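You operate a simulated robot arm through the tools that you are given. There is no shell and no other tool.

The job below is to be done with a simulated robot arm. You get a single attempt, and the scene is never put back.

## Task
Turn the disc tension knob to the middle of the green and wind the yellow bobbin full.
Fine: red toggle into the bobbin's socket; both halves to about the rim mark in firm layers; traverse slide ends up.

The check looks at the end state, three seconds after you hand in, the way a careful person would. Anything else that was tipped, shoved, dropped, spilled or broken makes it a failure.

## Robot
A 7-joint arm with a three-finger gripper, fixed in place. Base frame: the origin is at the foot of the arm, x ahead of it, y to its left, z up; the work surface is at about z = 800. Readings come in mm, degrees, newtons and seconds.
Its first joint turns from -166.0 to 166.0 degrees. Payload 2.69 kg.
The TCP is the grasp point between the finger pads, 29 mm short of the fingertips. In the tool frame z runs along the fingers and y along their closing line. The gripper opens to 120 mm. The gripper's body begins 78 mm behind the TCP.
Orientation is told as [roll, pitch, yaw] about the base's x, y, z axes, in that order, counted from this pose: with the fingers straight down and closing along the base's y, the tool's x points along the base's -x, its y along +y and its z along -z.

## Interface
- The arm moves only by the tool servo_tool. Its argument "steps" is a list of rows, each an object (a shift or turn left out is 0, a gripper value left out holds the last) with "rot": the turn, a rotation vector about the tool's x, y, z in degrees, a list of three; "dp": the shift along the tool's x, y, z in mm, a list of three; "claw": the opening in per cent of the stroke, from 0 (shut) to 100 (fully open). In form: [{"rot": [wx, wy, wz], "dp": [dx, dy, dz], "claw": claw}, ...]. A call has 1 to 20 rows; each row shifts and turns the commanded pose from where the row before left it, along the tool's axes as they then stand. A row lasts 0.2 s, in which the tool goes at most 50 mm and 8.6 degrees; a call with a longer step from one row to the next is refused whole, and so is a gripper value outside its range. Where a pose cannot be reached the arm comes as near as it can. A force on the tool above 60 N (or 10 N above the force at the start of the call, whichever is more), or a blocked arm, ends the call early, and 0.2 s more pass. The fingers move at their own pace and stop on an object; they squeeze with about 21 N. The grip force told is the motor's: it shows also when the fingers shut on nothing. Time passes only in rows, and 0.2 s behind the last, so rows that do not move let the fingers close. It gives the time, the measured TCP pose, the force on the tool (base axes), the opening and the grip force at its end, in the units of the frame above (readings bear some noise), with the torque about the TCP (base axes, N m) and any sound that the robot's microphone picked up, and new pictures: "pictures" is both (left out), scene, wrist or none.
- Cameras (640 x 400 px; columns grow to the right, rows downward): "scene" is fixed at [34.8, -660.8, 1427.8]; the picture's right is [0.61, -0.79, 0.00], its down [-0.53, -0.41, -0.74] and it looks along [0.59, 0.45, -0.67] (base axes); focal length 214 px, centre (320, 200). "wrist" rides on the gripper at [63, 0, -104] in the tool frame; the picture's right is [0.01, 1.00, 0.00], its down [-0.83, 0.00, -0.56] and it looks along [-0.56, 0.00, 0.83] (tool axes); focal length 275 px, centre (320, 200). There is no depth. A picture from a camera that has moved, and an enlarged one, comes with that camera's place and axes in the base frame and with its lens. The place of the scene camera against the robot may be out by one fixed shift of up to 25 mm in any direction.
- raise_lower(by): slides the trunk up (or, below 0, down) by that many mm; the arm rides with it, the base frame stays. It gives what a move gives, with no picture.
- enlarge(camera, box): a new picture of the part [left, top, right, bottom] of that camera's present view, enlarged. It takes no simulated time.
- hand_in(): hands the job in; it is judged then, once.

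Nothing tells you positions but the pictures and the camera data. Unless the task says otherwise, let go and move clear before handing in.

The tools are called by a JSON object that holds its "op" and its "data". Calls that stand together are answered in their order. servo_tool: Moves the arm, as the interface text tells. Its arguments: {"type":"object","properties":{"steps":{"type":"array","items":{"type":"object","properties":{"rot":{"type":"array","items":{"type":"number"}},"dp":{"type":"array","items":{"type":"number"}},"claw":{"type":"number"}}}},"pictures":{"type":"string","enum":["both","scene","wrist","none"]}},"required":["steps"]} The other tools are called the same way: raise_lower (by) slides the trunk up or down; enlarge (camera, box) takes an enlarged picture of a part of a camera's view; hand_in () hands the job in.

At the start:

```text
t: 0.0
tool_pos: [207.4, -455.7, 1282.1]
orientation: [0.0, 0.0, 0.0]
contact_force: [0.2, 0.4, -0.3]
ft_torque: [0.03, 0.05, 0.02]
width: 120.1
grasp_force: 0.1
trunk travel left (down, up): [-375.0, 211.0]
```

scene: 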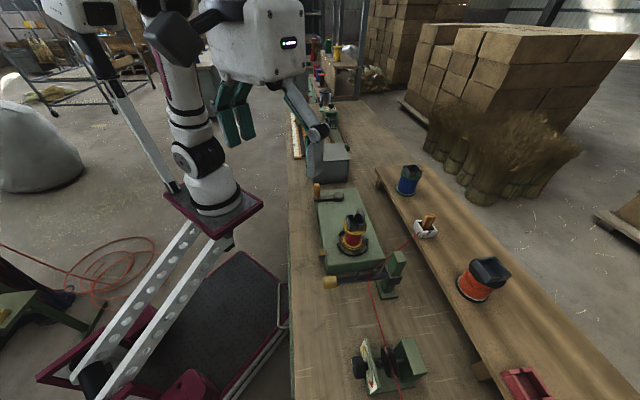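
wrist: 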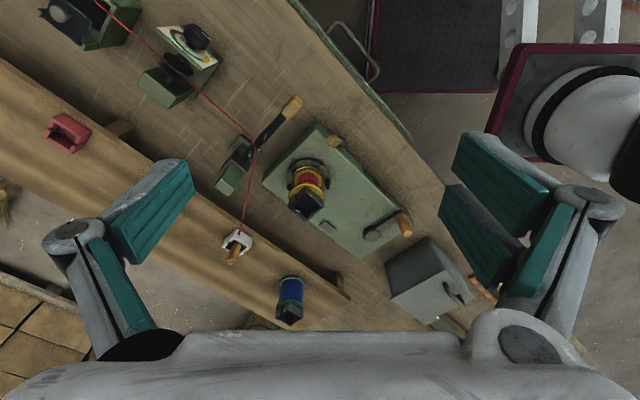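

I see a bench with a green winding machine carrying a yellow-flanged bobbin, a crank, a traverse slide with a wooden handle, and a tension unit at the near end with red line running through it. First I'll take closer looks before moving anything.

{"op": "enlarge", "data": {"camera": "scene", "box": [300, 170, 460, 270]}}

{"op": "enlarge", "data": {"camera": "scene", "box": [310, 240, 470, 400]}}

{"op": "enlarge", "data": {"camera": "wrist", "box": [200, 90, 440, 260]}}

{"op": "enlarge", "data": {"camera": "wrist", "box": [30, 0, 270, 150]}}

{"op": "enlarge", "data": {"camera": "scene", "box": [370, 150, 530, 310]}}

```text
4.00 times, centred on (380, 220) of scene
camera zoom: at [34.8, -660.8, 1427.8], right [0.61, -0.79, 0.0], down [-0.53, -0.41, -0.74], along [0.59, 0.45, -0.67], focal length 858 px, centre (80, 120)
```

zoom: 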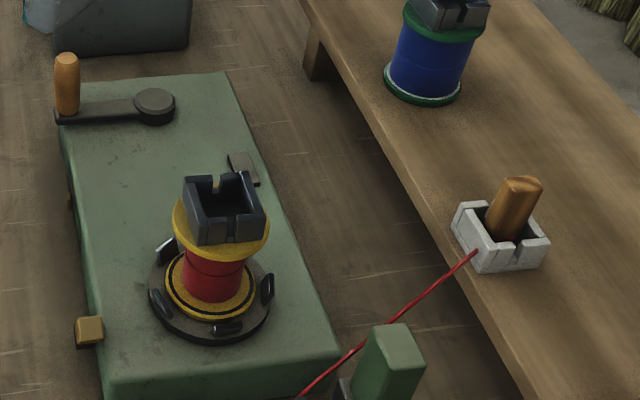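

```text
2.50 times, centred on (390, 320) of scene
camera zoom: at [34.8, -660.8, 1427.8], right [0.61, -0.79, 0.0], down [-0.53, -0.41, -0.74], along [0.59, 0.45, -0.67], focal length 536 px, centre (145, -100)
```

zoom: 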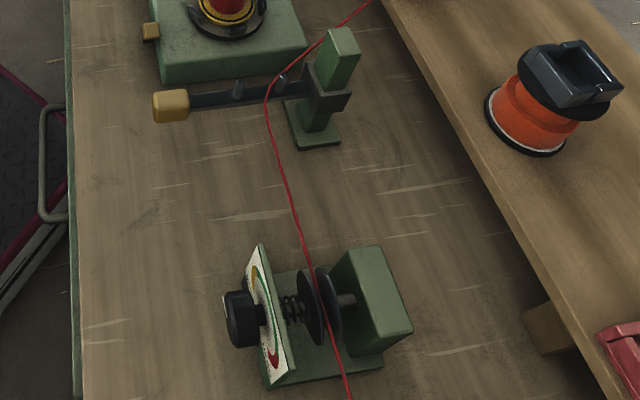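

```text
2.35 times, centred on (320, 175) of wrist
camera zoom: at [142.8, -454.7, 1386.5], right [-0.01, 1.0, 0.0], down [0.83, 0.0, 0.56], along [0.56, 0.0, -0.83], focal length 648 px, centre (320, 259)
```

zoom: 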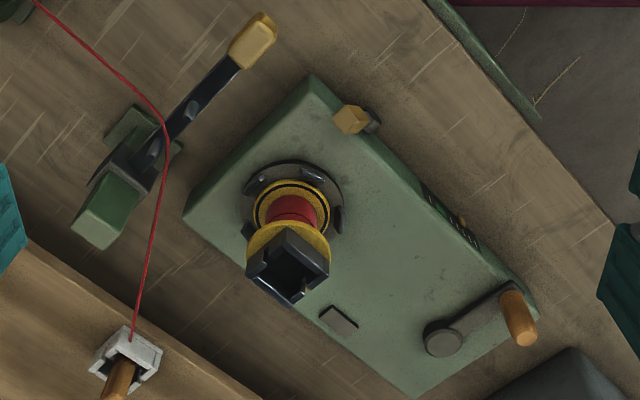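

```text
2.67 times, centred on (150, 75) of wrist
camera zoom: at [142.8, -454.7, 1386.5], right [-0.01, 1.0, 0.0], down [0.83, 0.0, 0.56], along [0.56, 0.0, -0.83], focal length 734 px, centre (773, 533)
```

zoom: 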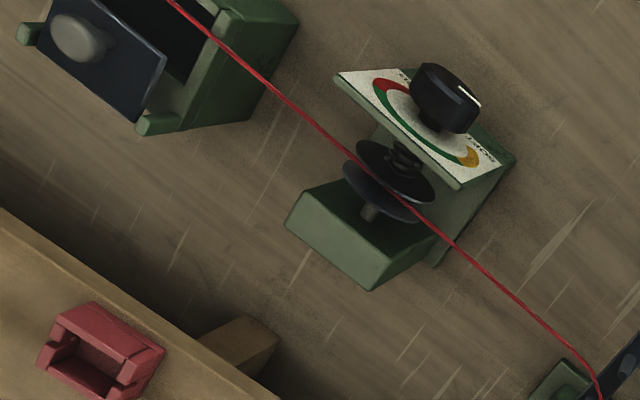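

```text
2.50 times, centred on (450, 230) of scene
camera zoom: at [34.8, -660.8, 1427.8], right [0.61, -0.79, 0.0], down [-0.53, -0.41, -0.74], along [0.59, 0.45, -0.67], focal length 536 px, centre (-5, 125)
```

zoom: 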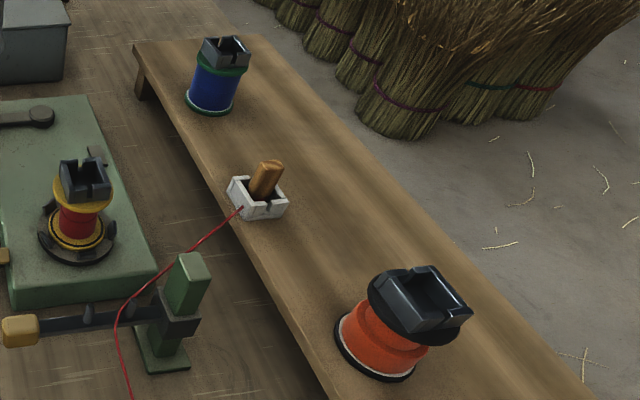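

I take the bobbin to be near (422, -485, 900), the crank around (571, -343), the tension knob near (164, -665) and the white holder with the toggle near (623, -660). I'll move the hand up high toward the white holder to see it more closely.

{"op": "servo_tool", "data": {"steps": [{"dp": [-25, -20, 15]}, {"dp": [-25, -20, 15]}, {"dp": [-25, -20, 15]}, {"dp": [-25, -20, 15]}, {"dp": [-25, -20, 15]}, {"dp": [-25, -20, 15]}, {"dp": [-25, -20, 15]}, {"dp": [-25, -20, 15]}, {"dp": [-25, -20, 15]}, {"dp": [-25, -20, 15]}]}}

```text
t: 2.2
tool_pos: [456.2, -654.8, 1133.2]
orientation: [-0.2, 0.1, 0.0]
contact_force: [-0.2, 0.3, 1.7]
ft_torque: [-0.06, -0.05, 0.0]
width: 120.0
grasp_force: 0.2
trunk travel left (down, up): [-375.0, 211.0]
camera wrist: at [392.2, -653.9, 1237.3], right [-0.01, 1.0, 0.0], down [0.83, 0.01, 0.56], along [0.56, 0.0, -0.83], focal length 275 px, centre (320, 200)
```

scene: 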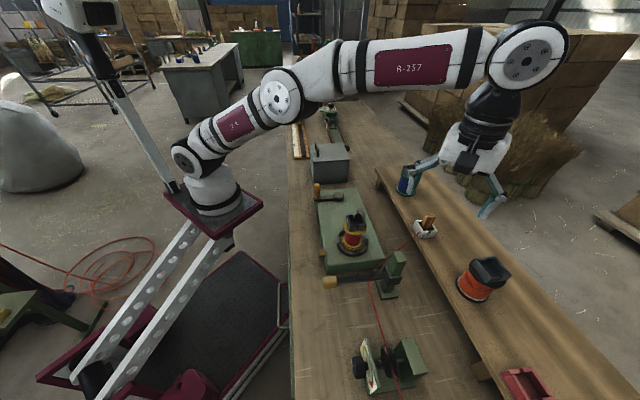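
wrist: 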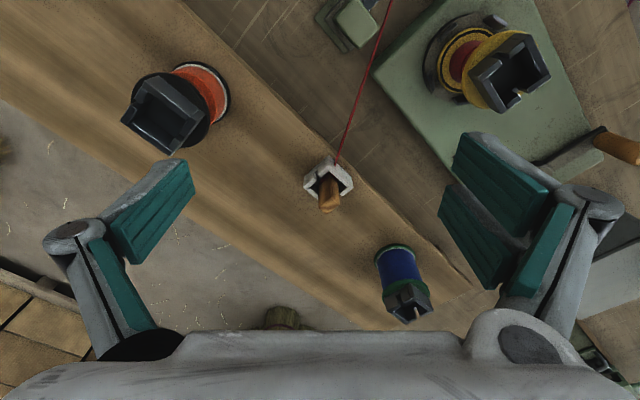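

{"op": "enlarge", "data": {"camera": "wrist", "box": [280, 130, 380, 230]}}

{"op": "enlarge", "data": {"camera": "wrist", "box": [400, 0, 600, 130]}}

{"op": "enlarge", "data": {"camera": "wrist", "box": [110, 50, 240, 150]}}

{"op": "enlarge", "data": {"camera": "scene", "box": [400, 205, 450, 245]}}

{"op": "enlarge", "data": {"camera": "scene", "box": [490, 350, 570, 400]}}

```text
4.00 times, centred on (330, 180) of wrist
camera zoom: at [392.2, -653.9, 1237.3], right [-0.01, 1.0, 0.0], down [0.83, 0.01, 0.56], along [0.56, 0.0, -0.83], focal length 1101 px, centre (280, 280)
```

zoom: 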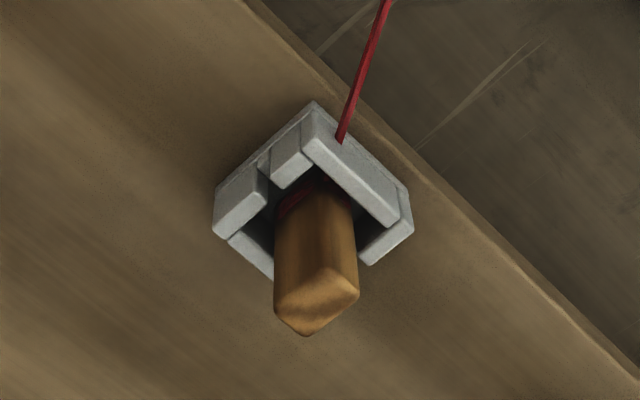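

```text
3.08 times, centred on (500, 65) of wrist
camera zoom: at [392.2, -653.9, 1237.3], right [-0.01, 1.0, 0.0], down [0.83, 0.01, 0.56], along [0.56, 0.0, -0.83], focal length 847 px, centre (-234, 615)
```

zoom: 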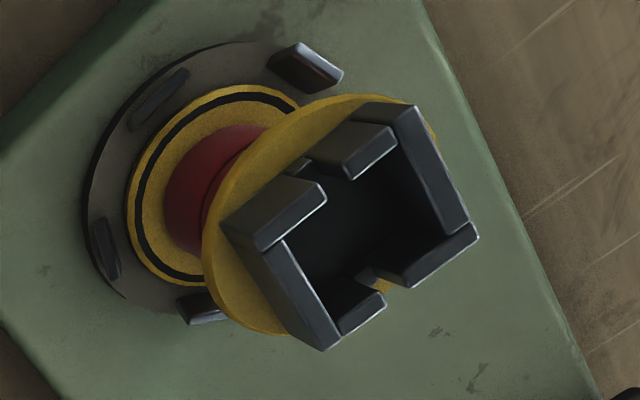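

```text
4.00 times, centred on (175, 100) of wrist
camera zoom: at [392.2, -653.9, 1237.3], right [-0.01, 1.0, 0.0], down [0.83, 0.01, 0.56], along [0.56, 0.0, -0.83], focal length 1101 px, centre (900, 600)
```

zoom: 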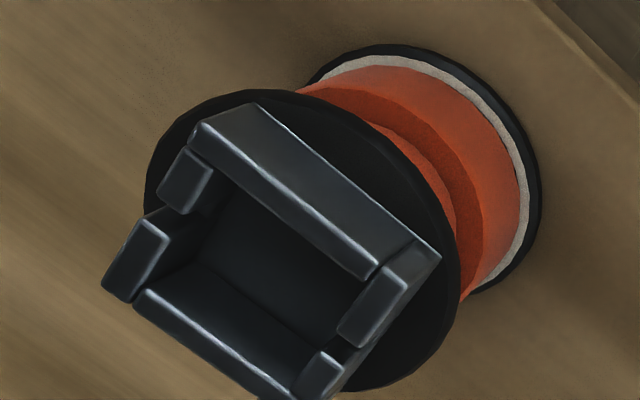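

```text
10.00 times, centred on (425, 225) of scene
camera zoom: at [34.8, -660.8, 1427.8], right [0.61, -0.79, 0.0], down [-0.53, -0.41, -0.74], along [0.59, 0.45, -0.67], focal length 2145 px, centre (-730, -50)
```

zoom: 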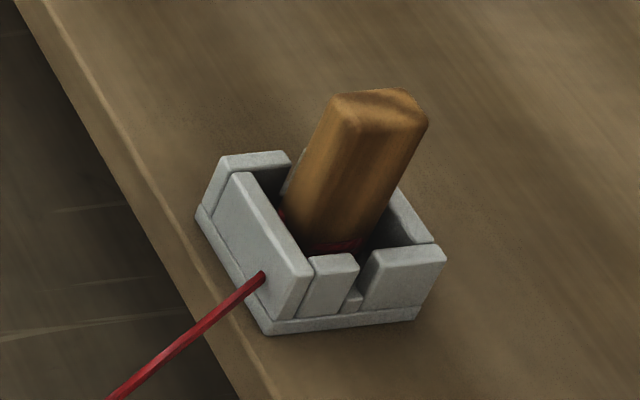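

```text
8.00 times, centred on (530, 375) of scene
camera zoom: at [34.8, -660.8, 1427.8], right [0.61, -0.79, 0.0], down [-0.53, -0.41, -0.74], along [0.59, 0.45, -0.67], focal length 1716 px, centre (-1360, -1200)
```

zoom: 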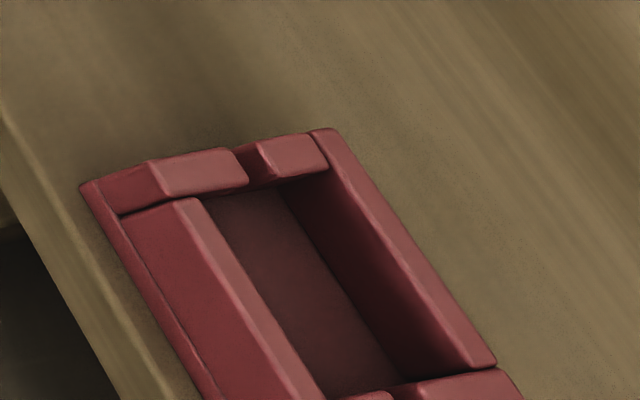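

The toggle looks like a wooden upright peg with a red band, sitting in a white tray with slotted ends; the bobbin's socket has the same slotted form. I'll come lower in front of the tray to see its true shape and place.

{"op": "servo_tool", "data": {"steps": [{"dp": [-10, 2, 30]}, {"dp": [-10, 2, 30]}, {"dp": [-10, 2, 30]}, {"dp": [-10, 2, 30]}, {"dp": [0, 0, 0]}], "pictures": "wrist"}}

{"op": "enlarge", "data": {"camera": "wrist", "box": [250, 80, 410, 240]}}

```text
t: 3.4
tool_pos: [495.1, -647.2, 1012.4]
orientation: [0.0, 0.0, 0.0]
contact_force: [1.1, 0.5, 0.3]
ft_torque: [-0.03, 0.01, 0.0]
width: 119.9
grasp_force: 0.1
trunk travel left (down, up): [-375.0, 211.0]
camera wrist: at [432.0, -646.1, 1116.2], right [-0.01, 1.0, 0.0], down [0.83, 0.0, 0.56], along [0.56, 0.0, -0.83], focal length 275 px, centre (320, 200)
```

wrist: 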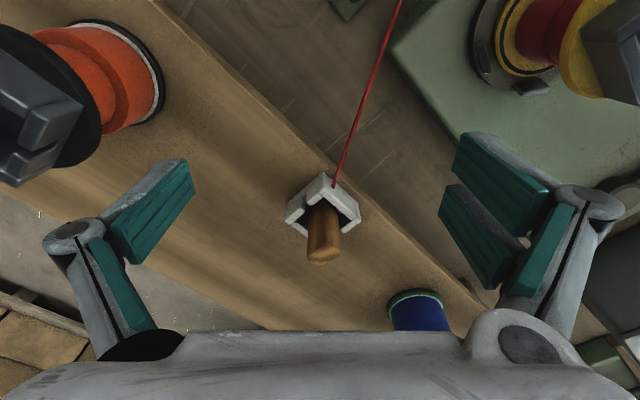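

```text
2.50 times, centred on (330, 160) of wrist
camera zoom: at [432.0, -646.1, 1116.2], right [-0.01, 1.0, 0.0], down [0.83, 0.0, 0.56], along [0.56, 0.0, -0.83], focal length 688 px, centre (295, 300)
```

zoom: 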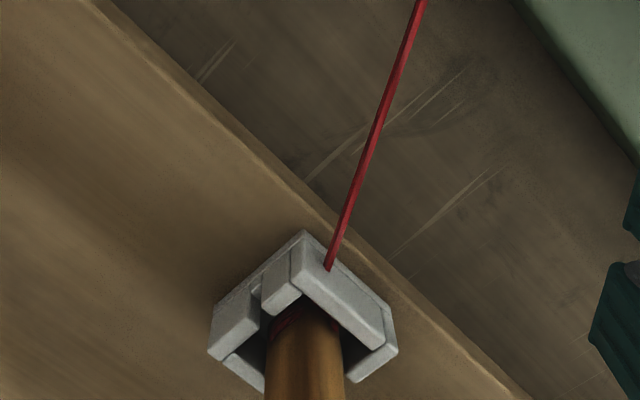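

The peg stands at about (572, -644), its top near z 980 and the tray rim near z 915, turned 45 degrees to the base axes. I'll back off, yaw the hand 45 degrees in line with the bench, and look again.

{"op": "servo_tool", "data": {"steps": [{"dp": [0, 0, -20], "rot": [0, 0, 8]}, {"rot": [0, 0, 8]}, {"rot": [0, 0, 8]}, {"rot": [0, 0, 8]}, {"rot": [0, 0, 8]}, {"rot": [0, 0, 5]}, {"dp": [0, 0, 0]}], "pictures": "both"}}

```text
t: 5.0
tool_pos: [497.7, -648.0, 1032.5]
orientation: [0.0, -0.1, -45.2]
contact_force: [0.1, 0.2, 0.1]
ft_torque: [0.0, 0.03, 0.01]
width: 120.1
grasp_force: 0.1
trunk travel left (down, up): [-375.0, 211.0]
camera wrist: at [451.2, -602.0, 1136.2], right [0.7, 0.71, 0.0], down [0.59, -0.59, 0.56], along [0.39, -0.39, -0.83], focal length 275 px, centre (320, 200)
```

scene: 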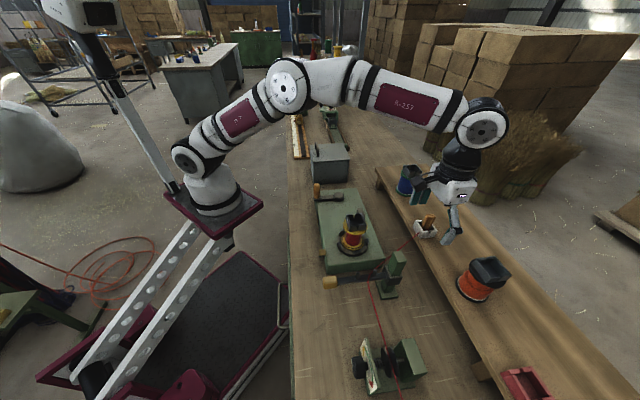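
wrist: 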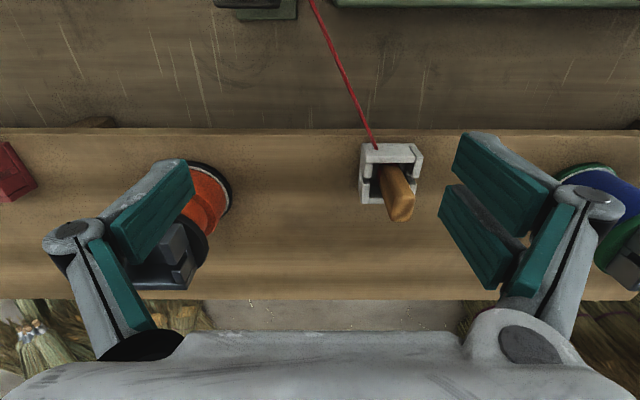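

{"op": "enlarge", "data": {"camera": "wrist", "box": [340, 130, 440, 230]}}

{"op": "enlarge", "data": {"camera": "scene", "box": [400, 170, 500, 250]}}

```text
4.00 times, centred on (390, 180) of wrist
camera zoom: at [451.2, -602.0, 1136.2], right [0.7, 0.71, 0.0], down [0.59, -0.59, 0.56], along [0.39, -0.39, -0.83], focal length 1101 px, centre (40, 280)
```

zoom: 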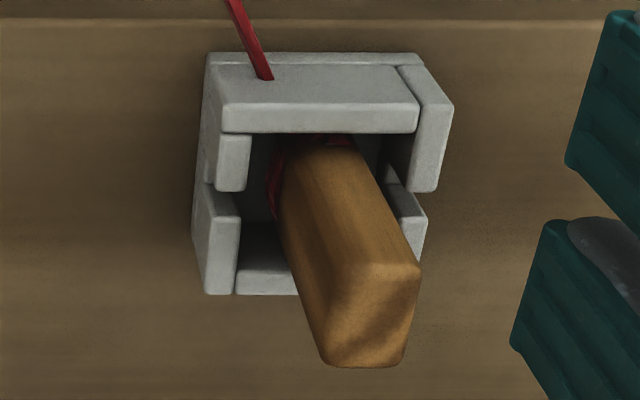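

```text
5.00 times, centred on (450, 210) of scene
camera zoom: at [34.8, -660.8, 1427.8], right [0.61, -0.79, 0.0], down [-0.53, -0.41, -0.74], along [0.59, 0.45, -0.67], focal length 1072 px, centre (-330, 150)
```

zoom: 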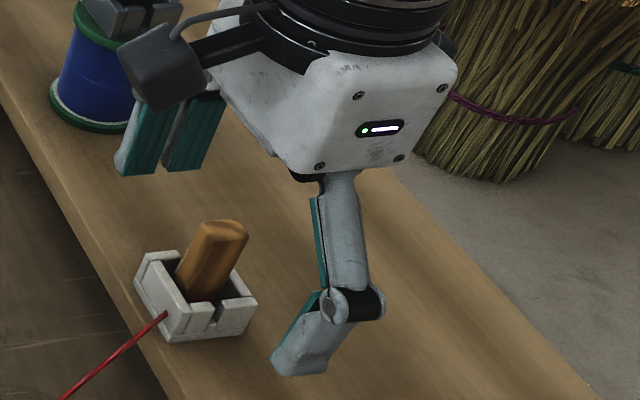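

The toggle is a wooden grip on a red base, set square to the bench direction. Next I'll rise and go to the near side of the bench to look at the tension unit and the traverse slide.

{"op": "servo_tool", "data": {"steps": [{"dp": [0, 0, -40]}, {"dp": [0, 0, -30]}, {"dp": [34, -25, 0]}, {"dp": [34, -25, 0]}, {"dp": [34, -25, 0]}, {"dp": [34, -25, 0]}, {"dp": [34, -25, 0]}, {"dp": [34, -25, 0]}, {"dp": [0, 0, 0]}], "pictures": "wrist"}}

```text
t: 7.0
tool_pos: [246.7, -608.8, 1101.2]
orientation: [0.1, -0.1, -45.0]
contact_force: [0.0, 0.3, -0.1]
ft_torque: [0.0, 0.0, 0.04]
width: 119.9
grasp_force: 0.1
trunk travel left (down, up): [-375.0, 211.0]
camera wrist: at [200.6, -563.0, 1206.6], right [0.7, 0.71, 0.0], down [0.59, -0.58, 0.56], along [0.4, -0.39, -0.83], focal length 275 px, centre (320, 200)
```

wrist: 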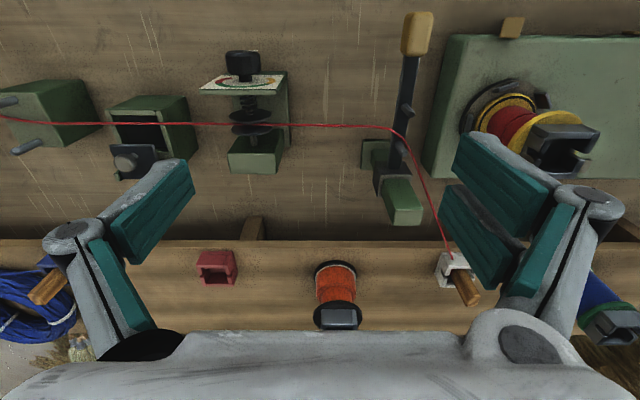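

{"op": "enlarge", "data": {"camera": "wrist", "box": [190, 30, 310, 190]}}

{"op": "enlarge", "data": {"camera": "wrist", "box": [340, 0, 460, 240]}}

{"op": "enlarge", "data": {"camera": "wrist", "box": [440, 20, 640, 180]}}

{"op": "enlarge", "data": {"camera": "wrist", "box": [0, 60, 200, 190]}}

```text
2.50 times, centred on (250, 110) of wrist
camera zoom: at [200.6, -563.0, 1206.6], right [0.7, 0.71, 0.0], down [0.59, -0.58, 0.56], along [0.4, -0.39, -0.83], focal length 688 px, centre (495, 425)
```

zoom: 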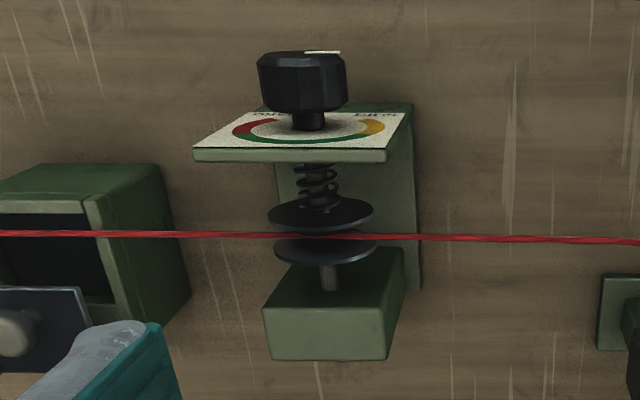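

```text
1.67 times, centred on (400, 120) of wrist
camera zoom: at [200.6, -563.0, 1206.6], right [0.7, 0.71, 0.0], down [0.59, -0.58, 0.56], along [0.4, -0.39, -0.83], focal length 459 px, centre (187, 333)
```

zoom: 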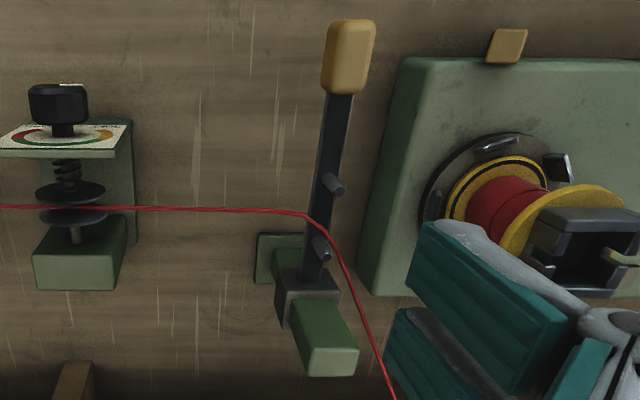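

```text
2.50 times, centred on (540, 100) of wrist
camera zoom: at [200.6, -563.0, 1206.6], right [0.7, 0.71, 0.0], down [0.59, -0.58, 0.56], along [0.4, -0.39, -0.83], focal length 688 px, centre (-230, 450)
```

zoom: 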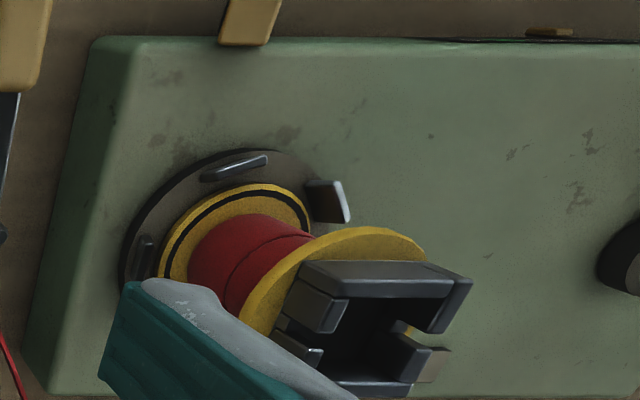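

```text
3.08 times, centred on (100, 125) of wrist
camera zoom: at [200.6, -563.0, 1206.6], right [0.7, 0.71, 0.0], down [0.59, -0.58, 0.56], along [0.4, -0.39, -0.83], focal length 847 px, centre (997, 431)
```

zoom: 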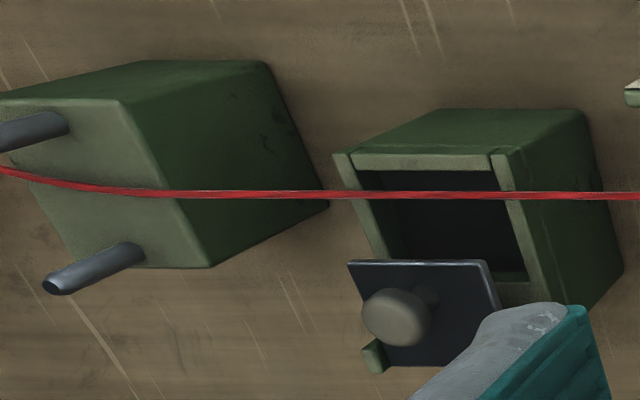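

The dial plate stands upright with the knob facing the base side, pointer apparently over at the loose (yellow) end. I'll move back and tilt the hand to see the dial face more frontally.

{"op": "servo_tool", "data": {"steps": [{"dp": [25, -15, 20]}, {"dp": [25, -15, 20]}, {"dp": [25, -15, 20]}, {"dp": [25, -15, 20]}, {"dp": [25, -15, 20]}, {"rot": [0, -8, 0]}, {"rot": [0, -8, 0]}, {"rot": [0, -8, 0]}, {"dp": [0, 0, 0]}], "pictures": "both"}}

```text
t: 9.0
tool_pos: [105.0, -574.7, 1002.0]
orientation: [0.0, -24.1, -45.0]
contact_force: [0.2, -0.5, -0.6]
ft_torque: [0.02, -0.02, -0.03]
width: 120.0
grasp_force: 0.0
trunk travel left (down, up): [-375.0, 211.0]
camera wrist: at [32.7, -502.2, 1071.6], right [0.7, 0.71, 0.0], down [0.38, -0.37, 0.85], along [0.6, -0.6, -0.53], focal length 275 px, centre (320, 200)
```

scene: 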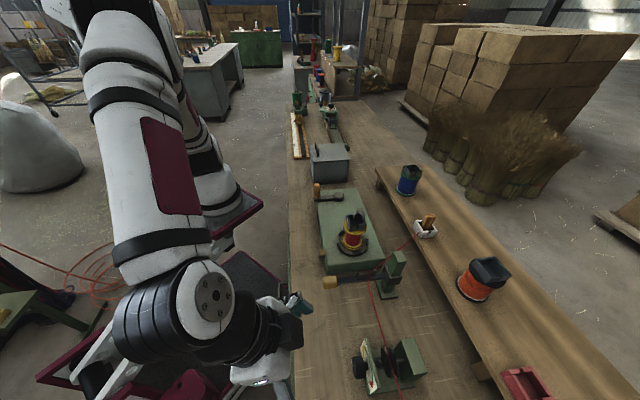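
wrist: 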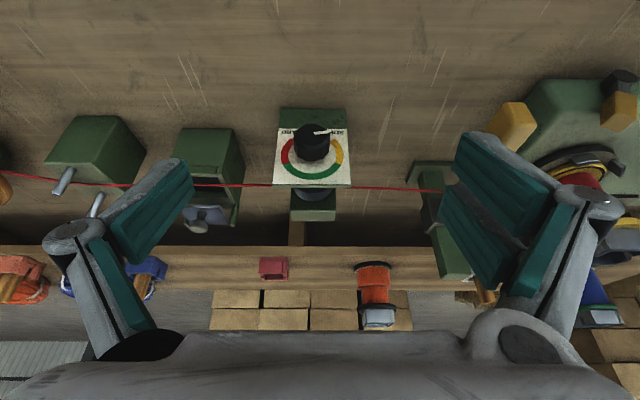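

{"op": "enlarge", "data": {"camera": "wrist", "box": [260, 100, 360, 200]}}

{"op": "enlarge", "data": {"camera": "wrist", "box": [480, 60, 640, 180]}}

```text
4.00 times, centred on (310, 150) of wrist
camera zoom: at [32.7, -502.2, 1071.6], right [0.7, 0.71, 0.0], down [0.38, -0.37, 0.85], along [0.6, -0.6, -0.53], focal length 1101 px, centre (360, 400)
```

zoom: 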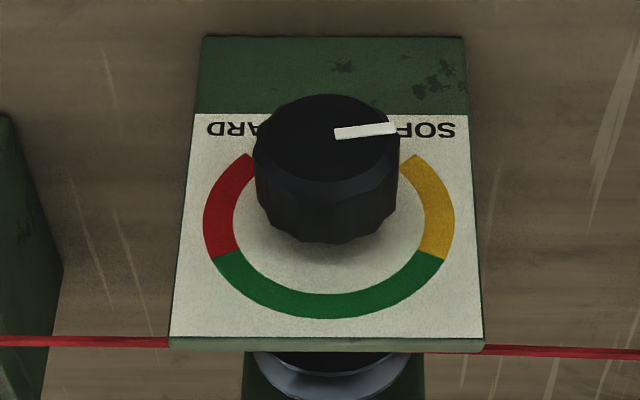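

```text
3.33 times, centred on (560, 120) of wrist
camera zoom: at [32.7, -502.2, 1071.6], right [0.7, 0.71, 0.0], down [0.38, -0.37, 0.85], along [0.6, -0.6, -0.53], focal length 918 px, centre (-480, 467)
```

zoom: 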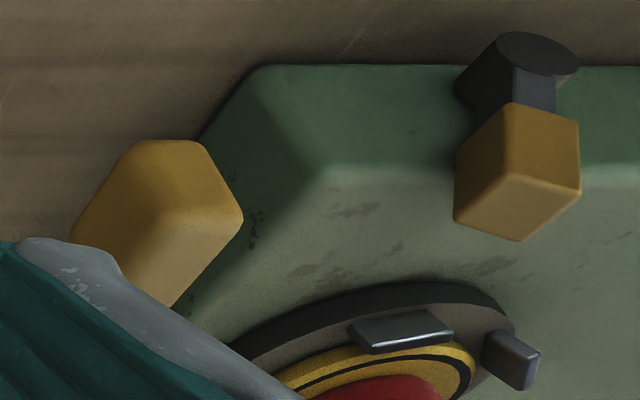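

The dial reads SOFT at yellow, HARD at red, and the pointer sits mid-yellow, so it needs roughly 97 degrees clockwise to reach the middle of the green (straight up). The knob cap is near (174, -656, 859), so I'll bring the hand upright above it to grasp from above.

{"op": "servo_tool", "data": {"steps": [{"rot": [0, 8, 0]}, {"rot": [0, 8, 0]}, {"rot": [0, 8, 0]}, {"dp": [-29, -2, 0]}, {"dp": [-29, -2, 0]}, {"dp": [-29, -2, 0]}, {"dp": [-29, -2, 0], "claw": 60}, {"dp": [0, 0, 15]}, {"dp": [0, 0, 0]}], "pictures": "wrist"}}

{"op": "enlarge", "data": {"camera": "wrist", "box": [240, 100, 400, 200]}}

```text
t: 11.0
tool_pos: [182.2, -663.1, 988.1]
orientation: [0.0, 0.0, -45.0]
contact_force: [0.0, -0.2, -0.4]
ft_torque: [0.03, -0.02, 0.0]
width: 71.9
grasp_force: 0.0
trunk travel left (down, up): [-375.0, 211.0]
camera wrist: at [136.8, -617.7, 1091.6], right [0.7, 0.71, 0.0], down [0.59, -0.58, 0.56], along [0.4, -0.39, -0.83], focal length 275 px, centre (320, 200)
```

wrist: 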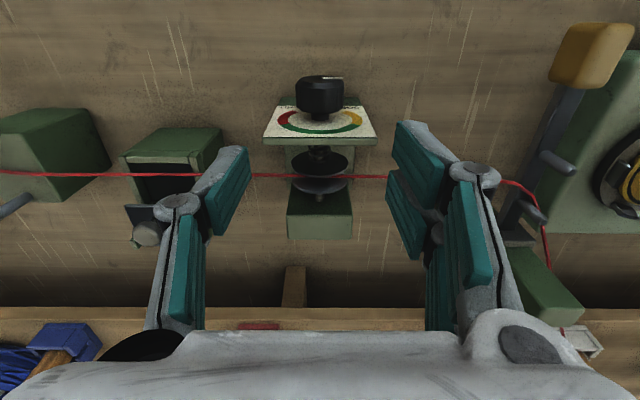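

```text
4.00 times, centred on (320, 150) of wrist
camera zoom: at [136.8, -617.7, 1091.6], right [0.7, 0.71, 0.0], down [0.59, -0.58, 0.56], along [0.4, -0.39, -0.83], focal length 1101 px, centre (320, 400)
```

zoom: 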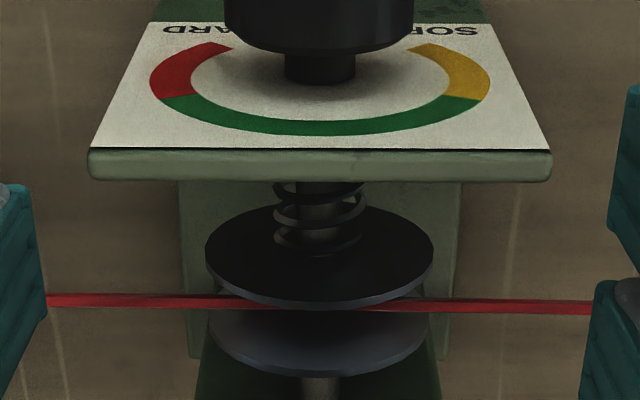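

The knob axis works out to about z 871, with its cap near o=576 (outward along the bench normal) and the plate at 602, lined up with the tool. I'll shift 13 mm inward and go down partway to check.

{"op": "servo_tool", "data": {"steps": [{"dp": [13, 0, 0]}, {"dp": [0, 0, 30]}, {"dp": [0, 0, 30]}, {"dp": [0, 0, 15]}, {"dp": [0, 0, 0]}], "pictures": "both"}}

{"op": "enlarge", "data": {"camera": "wrist", "box": [220, 80, 420, 220]}}

```text
t: 12.2
tool_pos: [175.7, -652.0, 912.3]
orientation: [0.2, -0.1, -44.8]
contact_force: [19.1, 21.0, 20.8]
ft_torque: [0.16, -0.79, 0.9]
width: 109.6
grasp_force: 21.6
trunk travel left (down, up): [-375.0, 211.0]
camera wrist: at [129.0, -606.3, 1016.6], right [0.7, 0.71, 0.0], down [0.59, -0.58, 0.56], along [0.4, -0.39, -0.83], focal length 275 px, centre (320, 200)
```

scene: 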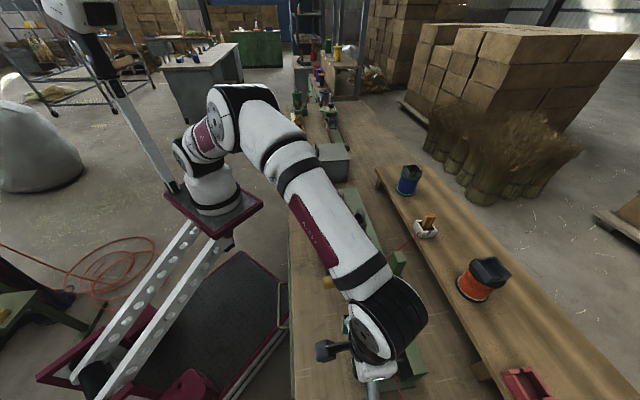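
wrist: 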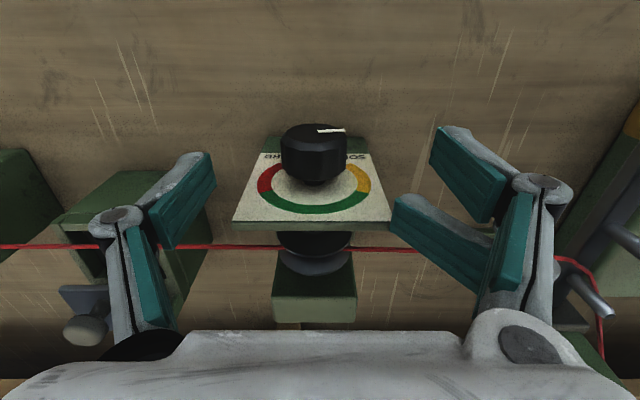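

```text
2.86 times, centred on (320, 150) of wrist
camera zoom: at [129.0, -606.3, 1016.6], right [0.7, 0.71, 0.0], down [0.59, -0.58, 0.56], along [0.4, -0.39, -0.83], focal length 786 px, centre (320, 343)
```

zoom: 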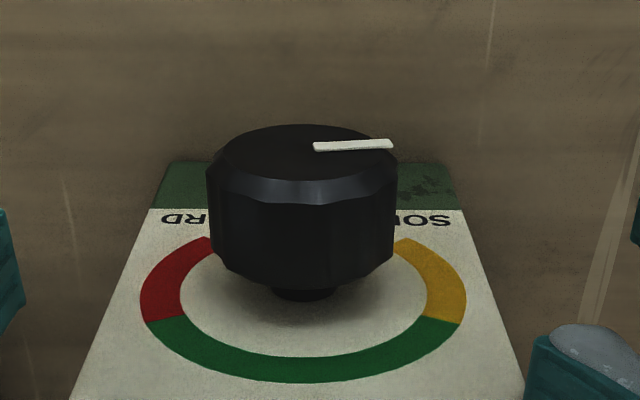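

The fingers were pushed apart to 110 mm while descending, and the force points to a contact at the plate's upper right corner. Before moving on, I'll look at the fingers themselves.

{"op": "enlarge", "data": {"camera": "wrist", "box": [370, 100, 610, 340]}}

{"op": "enlarge", "data": {"camera": "wrist", "box": [60, 120, 300, 360]}}

{"op": "enlarge", "data": {"camera": "scene", "box": [290, 300, 450, 400]}}

```text
1.67 times, centred on (490, 220) of wrist
camera zoom: at [129.0, -606.3, 1016.6], right [0.7, 0.71, 0.0], down [0.59, -0.58, 0.56], along [0.4, -0.39, -0.83], focal length 459 px, centre (37, 167)
```

zoom: 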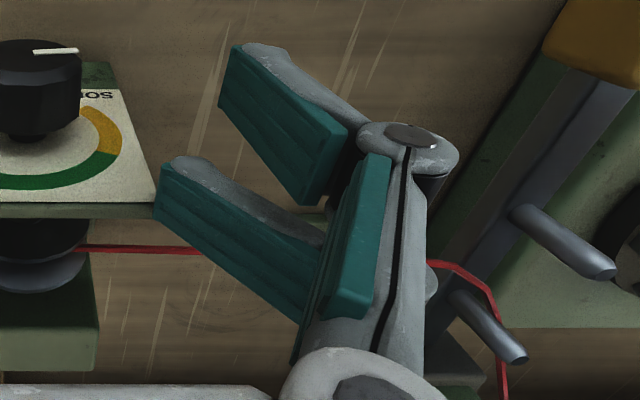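

```text
1.67 times, centred on (180, 240) of wrist
camera zoom: at [129.0, -606.3, 1016.6], right [0.7, 0.71, 0.0], down [0.59, -0.58, 0.56], along [0.4, -0.39, -0.83], focal length 459 px, centre (553, 133)
```

zoom: 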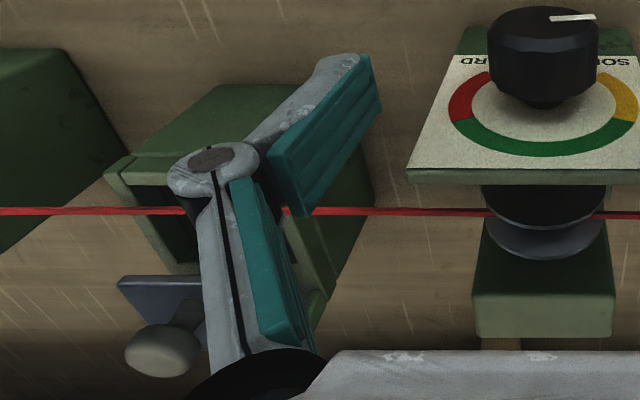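

```text
4.00 times, centred on (370, 350) of scene
camera zoom: at [34.8, -660.8, 1427.8], right [0.61, -0.79, 0.0], down [-0.53, -0.41, -0.74], along [0.59, 0.45, -0.67], focal length 858 px, centre (120, -400)
```

zoom: 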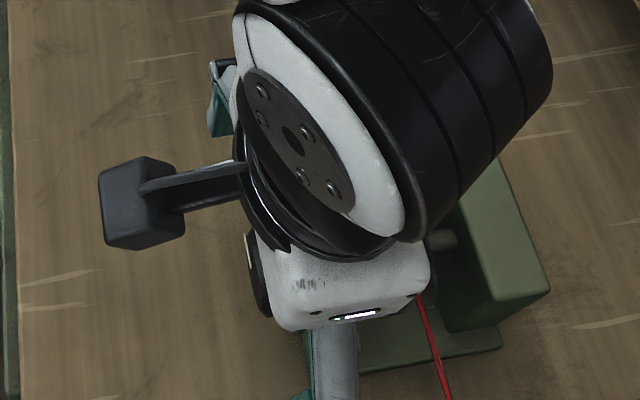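

The hand has one finger on the left and a forked pair on the right, and the outer prong caught the dial plate's corner because I was too close to the plate. I'll rise straight up, check that nothing shifted, and come down again further inward.

{"op": "servo_tool", "data": {"steps": [{"dp": [0, 0, -15], "claw": 80}, {"dp": [0, 0, -30], "claw": 80}, {"dp": [0, 0, -30], "claw": 80}, {"dp": [10, 0, 0], "claw": 60}, {"dp": [0, 0, 0], "claw": 60}], "pictures": "both"}}

{"op": "enlarge", "data": {"camera": "wrist", "box": [220, 60, 420, 220]}}

```text
t: 13.4
tool_pos: [164.0, -644.3, 985.9]
orientation: [0.0, 0.0, -45.0]
contact_force: [0.2, 0.6, -1.0]
ft_torque: [0.0, 0.05, 0.0]
width: 72.1
grasp_force: 0.2
trunk travel left (down, up): [-375.0, 211.0]
camera wrist: at [118.4, -600.5, 1090.6], right [0.7, 0.71, 0.0], down [0.59, -0.58, 0.56], along [0.39, -0.39, -0.83], focal length 275 px, centre (320, 200)
```

scene: 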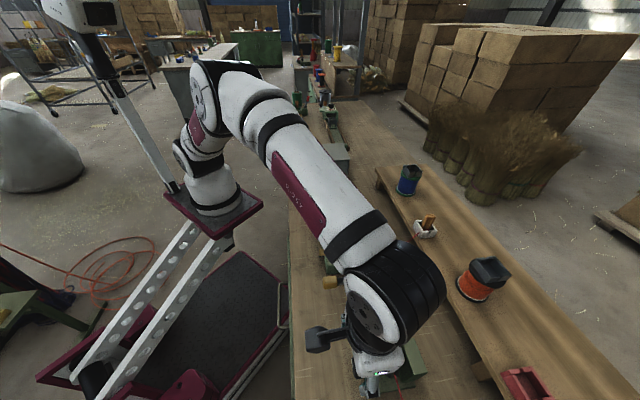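
wrist: 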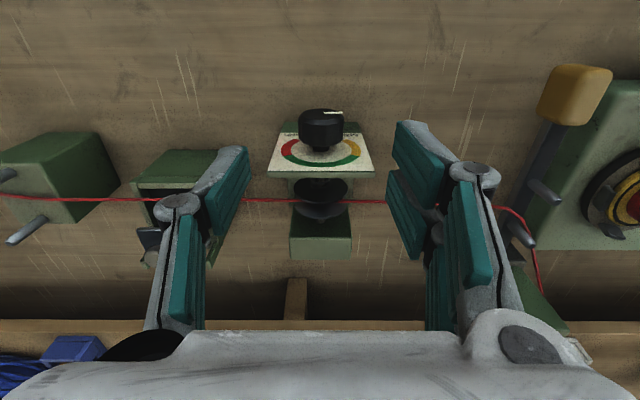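

```text
2.50 times, centred on (320, 140) of wrist
camera zoom: at [118.4, -600.5, 1090.6], right [0.7, 0.71, 0.0], down [0.59, -0.58, 0.56], along [0.39, -0.39, -0.83], focal length 688 px, centre (320, 350)
```

zoom: 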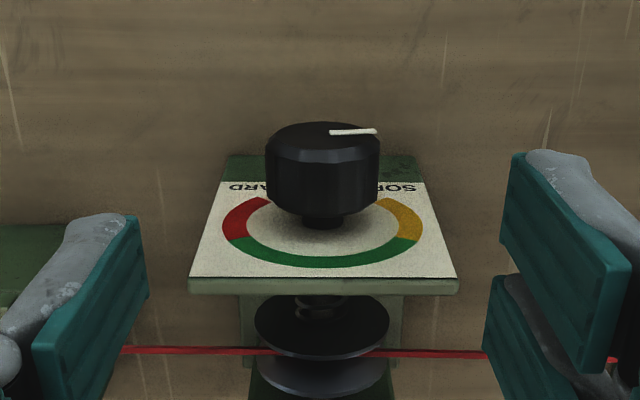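

Nothing appears shifted and the fingers recovered. I'll go down again at o≈575, which leaves roughly 7 mm to the plate.

{"op": "servo_tool", "data": {"steps": [{"dp": [-3.5, 0, 20], "claw": 60}, {"dp": [0, 0, 25], "claw": 60}, {"dp": [0, 0, 25], "claw": 60}, {"dp": [0, 0, 20], "claw": 60}, {"dp": [0, 0, 15], "claw": 60}, {"dp": [0, 0, 0], "claw": 60}], "pictures": "both"}}

```text
t: 14.8
tool_pos: [169.6, -648.3, 883.1]
orientation: [0.0, 0.0, -45.0]
contact_force: [-0.2, 0.1, -0.1]
ft_torque: [-0.01, 0.01, 0.0]
width: 72.0
grasp_force: 0.1
trunk travel left (down, up): [-375.0, 211.0]
camera wrist: at [122.3, -602.9, 986.4], right [0.7, 0.71, 0.0], down [0.59, -0.58, 0.56], along [0.4, -0.39, -0.83], focal length 275 px, centre (320, 200)
```

scene: 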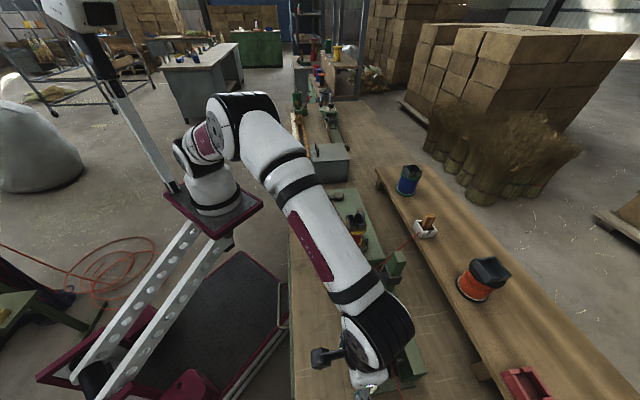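
wrist: 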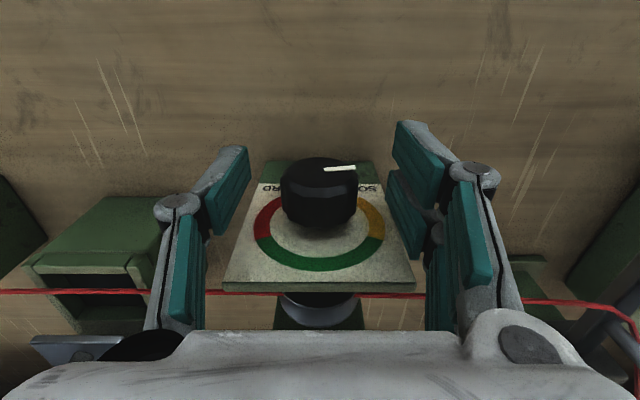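

No contact this time, and the knob sits centred between the pads. I'll lower onto its axis, tilt 24 degrees toward the start side and close on it.

{"op": "servo_tool", "data": {"steps": [{"dp": [0, -1.5, 12], "claw": 60}, {"rot": [8, 0, 0], "claw": 60}, {"rot": [8, 0, 0], "claw": 60}, {"rot": [8, 0, 0], "claw": 60}, {"claw": 60}, {"claw": 0}, {"claw": 0}, {"claw": 0}, {"claw": 0}], "pictures": "both"}}

{"op": "enlarge", "data": {"camera": "wrist", "box": [220, 120, 420, 300]}}

```text
t: 16.8
tool_pos: [166.5, -649.7, 870.3]
orientation: [-23.9, -0.1, -44.9]
contact_force: [0.7, 3.9, 1.9]
ft_torque: [-0.06, 0.01, 0.38]
width: 33.7
grasp_force: 44.9
trunk travel left (down, up): [-375.0, 211.0]
camera wrist: at [150.5, -573.3, 966.1], right [0.64, 0.65, -0.41], down [0.75, -0.42, 0.51], along [0.16, -0.63, -0.76], focal length 275 px, centre (320, 200)
```

scene: 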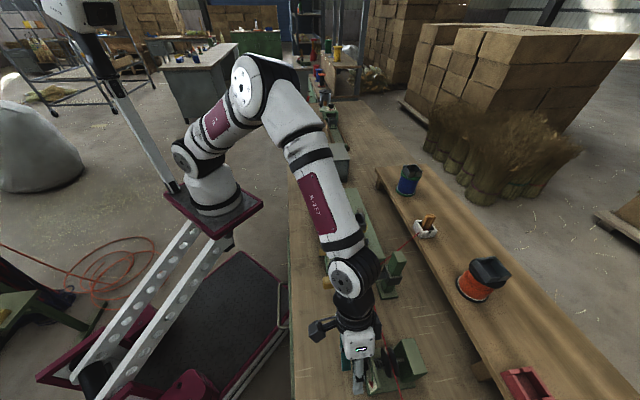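
wrist: 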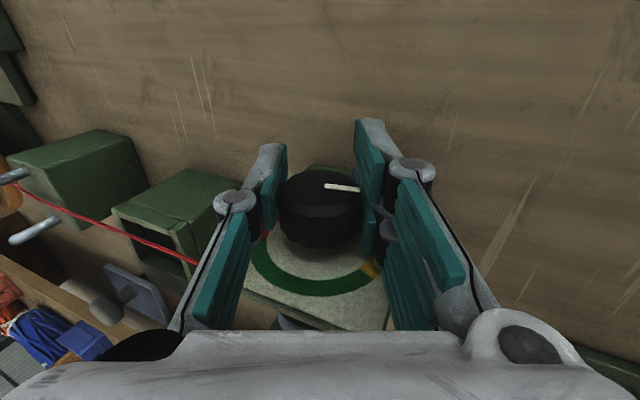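

```text
2.22 times, centred on (320, 210) of wrist
camera zoom: at [150.5, -573.3, 966.1], right [0.64, 0.65, -0.41], down [0.75, -0.42, 0.51], along [0.16, -0.63, -0.76], focal length 612 px, centre (320, 178)
```

zoom: 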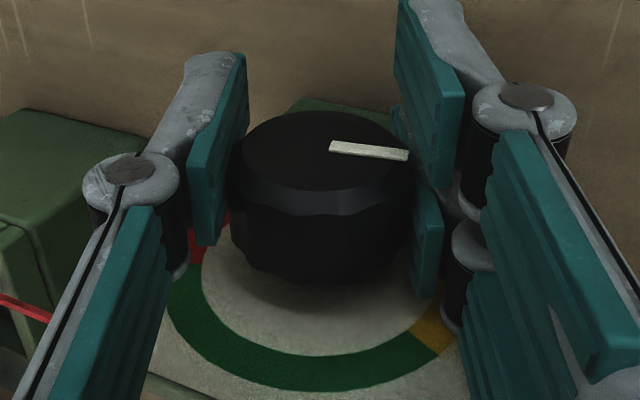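

The knob is held at 33.7 mm. Now I'll turn about the tool's x by -48 degrees, which turns the knob clockwise toward the green.

{"op": "servo_tool", "data": {"steps": [{"rot": [-8, 0, 0], "claw": 0}, {"rot": [-8, 0, 0], "claw": 0}, {"rot": [-8, 0, 0], "claw": 0}, {"rot": [-8, 0, 0], "claw": 0}, {"rot": [-8, 0, 0], "claw": 0}, {"rot": [-8, 0, 0], "claw": 0}, {"claw": 0}], "pictures": "wrist"}}

{"op": "enlarge", "data": {"camera": "wrist", "box": [220, 120, 420, 300]}}

```text
t: 18.4
tool_pos: [167.9, -647.8, 870.6]
orientation: [24.3, 0.0, -44.8]
contact_force: [13.7, 25.2, 12.1]
ft_torque: [-0.09, 0.05, 0.53]
width: 33.3
grasp_force: 44.5
trunk travel left (down, up): [-375.0, 211.0]
camera wrist: at [92.1, -631.6, 965.3], right [0.64, 0.65, 0.41], down [0.43, -0.75, 0.51], along [0.64, -0.15, -0.76], focal length 275 px, centre (320, 200)
```

wrist: 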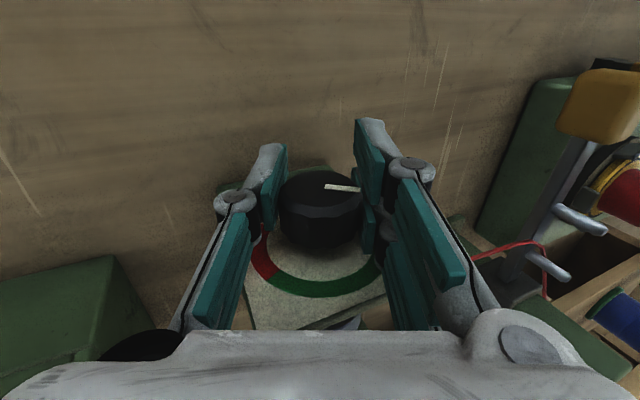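

```text
2.22 times, centred on (320, 210) of wrist
camera zoom: at [92.1, -631.6, 965.3], right [0.64, 0.65, 0.41], down [0.43, -0.75, 0.51], along [0.64, -0.15, -0.76], focal length 612 px, centre (320, 178)
```

zoom: 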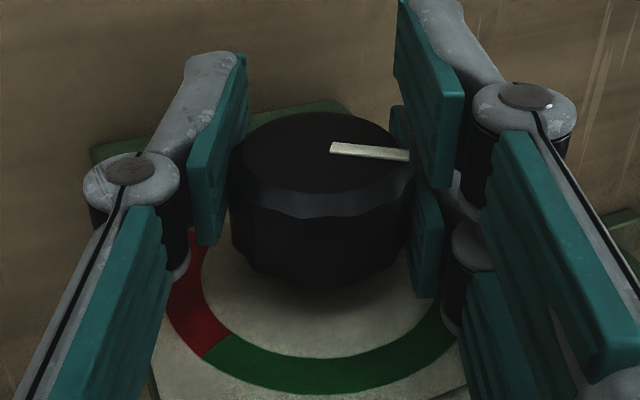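

The knob turned 48 degrees with the hand. I'll release, swing back and look upright to measure the pointer before the second bite.

{"op": "servo_tool", "data": {"steps": [{"claw": 60}, {"claw": 60}, {"rot": [8, 0, 0], "claw": 60}, {"rot": [8, 0, 0], "claw": 60}, {"rot": [8, 0, 0], "claw": 60}, {"claw": 60}], "pictures": "wrist"}}

{"op": "enlarge", "data": {"camera": "wrist", "box": [220, 120, 420, 300]}}

```text
t: 19.8
tool_pos: [166.3, -649.8, 870.2]
orientation: [-0.2, 0.0, -44.9]
contact_force: [0.1, 1.0, -0.3]
ft_torque: [0.02, -0.04, -0.02]
width: 72.2
grasp_force: 0.0
trunk travel left (down, up): [-375.0, 211.0]
camera wrist: at [120.8, -604.0, 974.9], right [0.7, 0.71, 0.0], down [0.59, -0.58, 0.56], along [0.39, -0.39, -0.83], focal length 275 px, centre (320, 200)
```

wrist: 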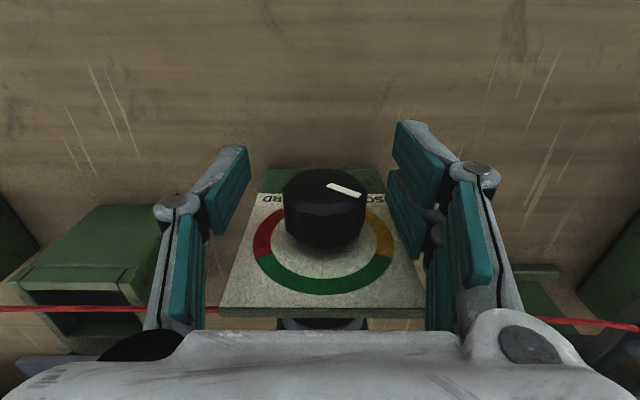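

```text
2.22 times, centred on (320, 210) of wrist
camera zoom: at [120.8, -604.0, 974.9], right [0.7, 0.71, 0.0], down [0.59, -0.58, 0.56], along [0.39, -0.39, -0.83], focal length 612 px, centre (320, 178)
```

zoom: 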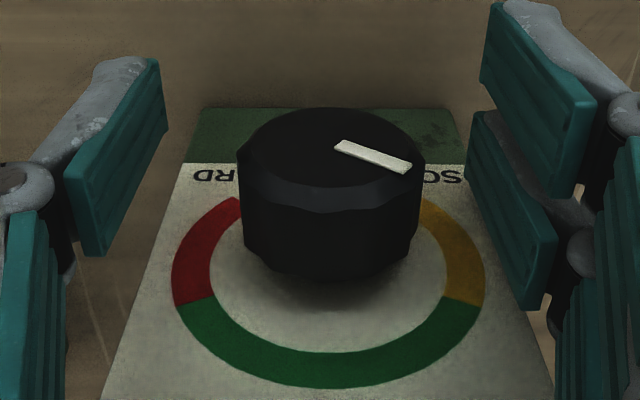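

The pointer now stands about 60 degrees short of straight up. I'll tilt to +32, grip again and turn 64 degrees to allow for the small spring-back seen on release.

{"op": "servo_tool", "data": {"steps": [{"rot": [8, 0, 0], "claw": 60}, {"rot": [8, 0, 0], "claw": 60}, {"rot": [8, 0, 0], "claw": 60}, {"rot": [8, 0, 0], "claw": 60}, {"claw": 0}, {"claw": 0}, {"claw": 0}, {"claw": 0}, {"rot": [-8, 0, 0], "claw": 0}, {"rot": [-8, 0, 0], "claw": 0}, {"rot": [-8, 0, 0], "claw": 0}, {"rot": [-8, 0, 0], "claw": 0}, {"rot": [-8, 0, 0], "claw": 0}, {"rot": [-8, 0, 0], "claw": 0}, {"rot": [-8, 0, 0], "claw": 0}, {"rot": [-8, 0, 0], "claw": 0}, {"claw": 0}], "pictures": "wrist"}}

```text
t: 23.2
tool_pos: [167.4, -643.5, 867.1]
orientation: [27.5, -1.0, -45.4]
contact_force: [-6.9, -35.3, -20.5]
ft_torque: [0.22, -0.25, 0.22]
width: 33.6
grasp_force: 45.5
out of reach, approached as far as the arm can: row 16
trunk travel left (down, up): [-375.0, 211.0]
stopped in row 16: the force on the tool passed its limit at 102 N (the readings are from after the stop); the commanded pose is now the measured one
camera wrist: at [87.5, -630.1, 958.0], right [0.62, 0.63, 0.46], down [0.4, -0.76, 0.51], along [0.67, -0.14, -0.73], focal length 275 px, centre (320, 200)
```

wrist: 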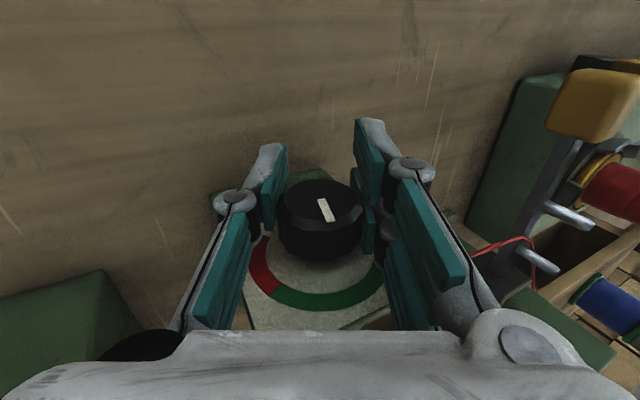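

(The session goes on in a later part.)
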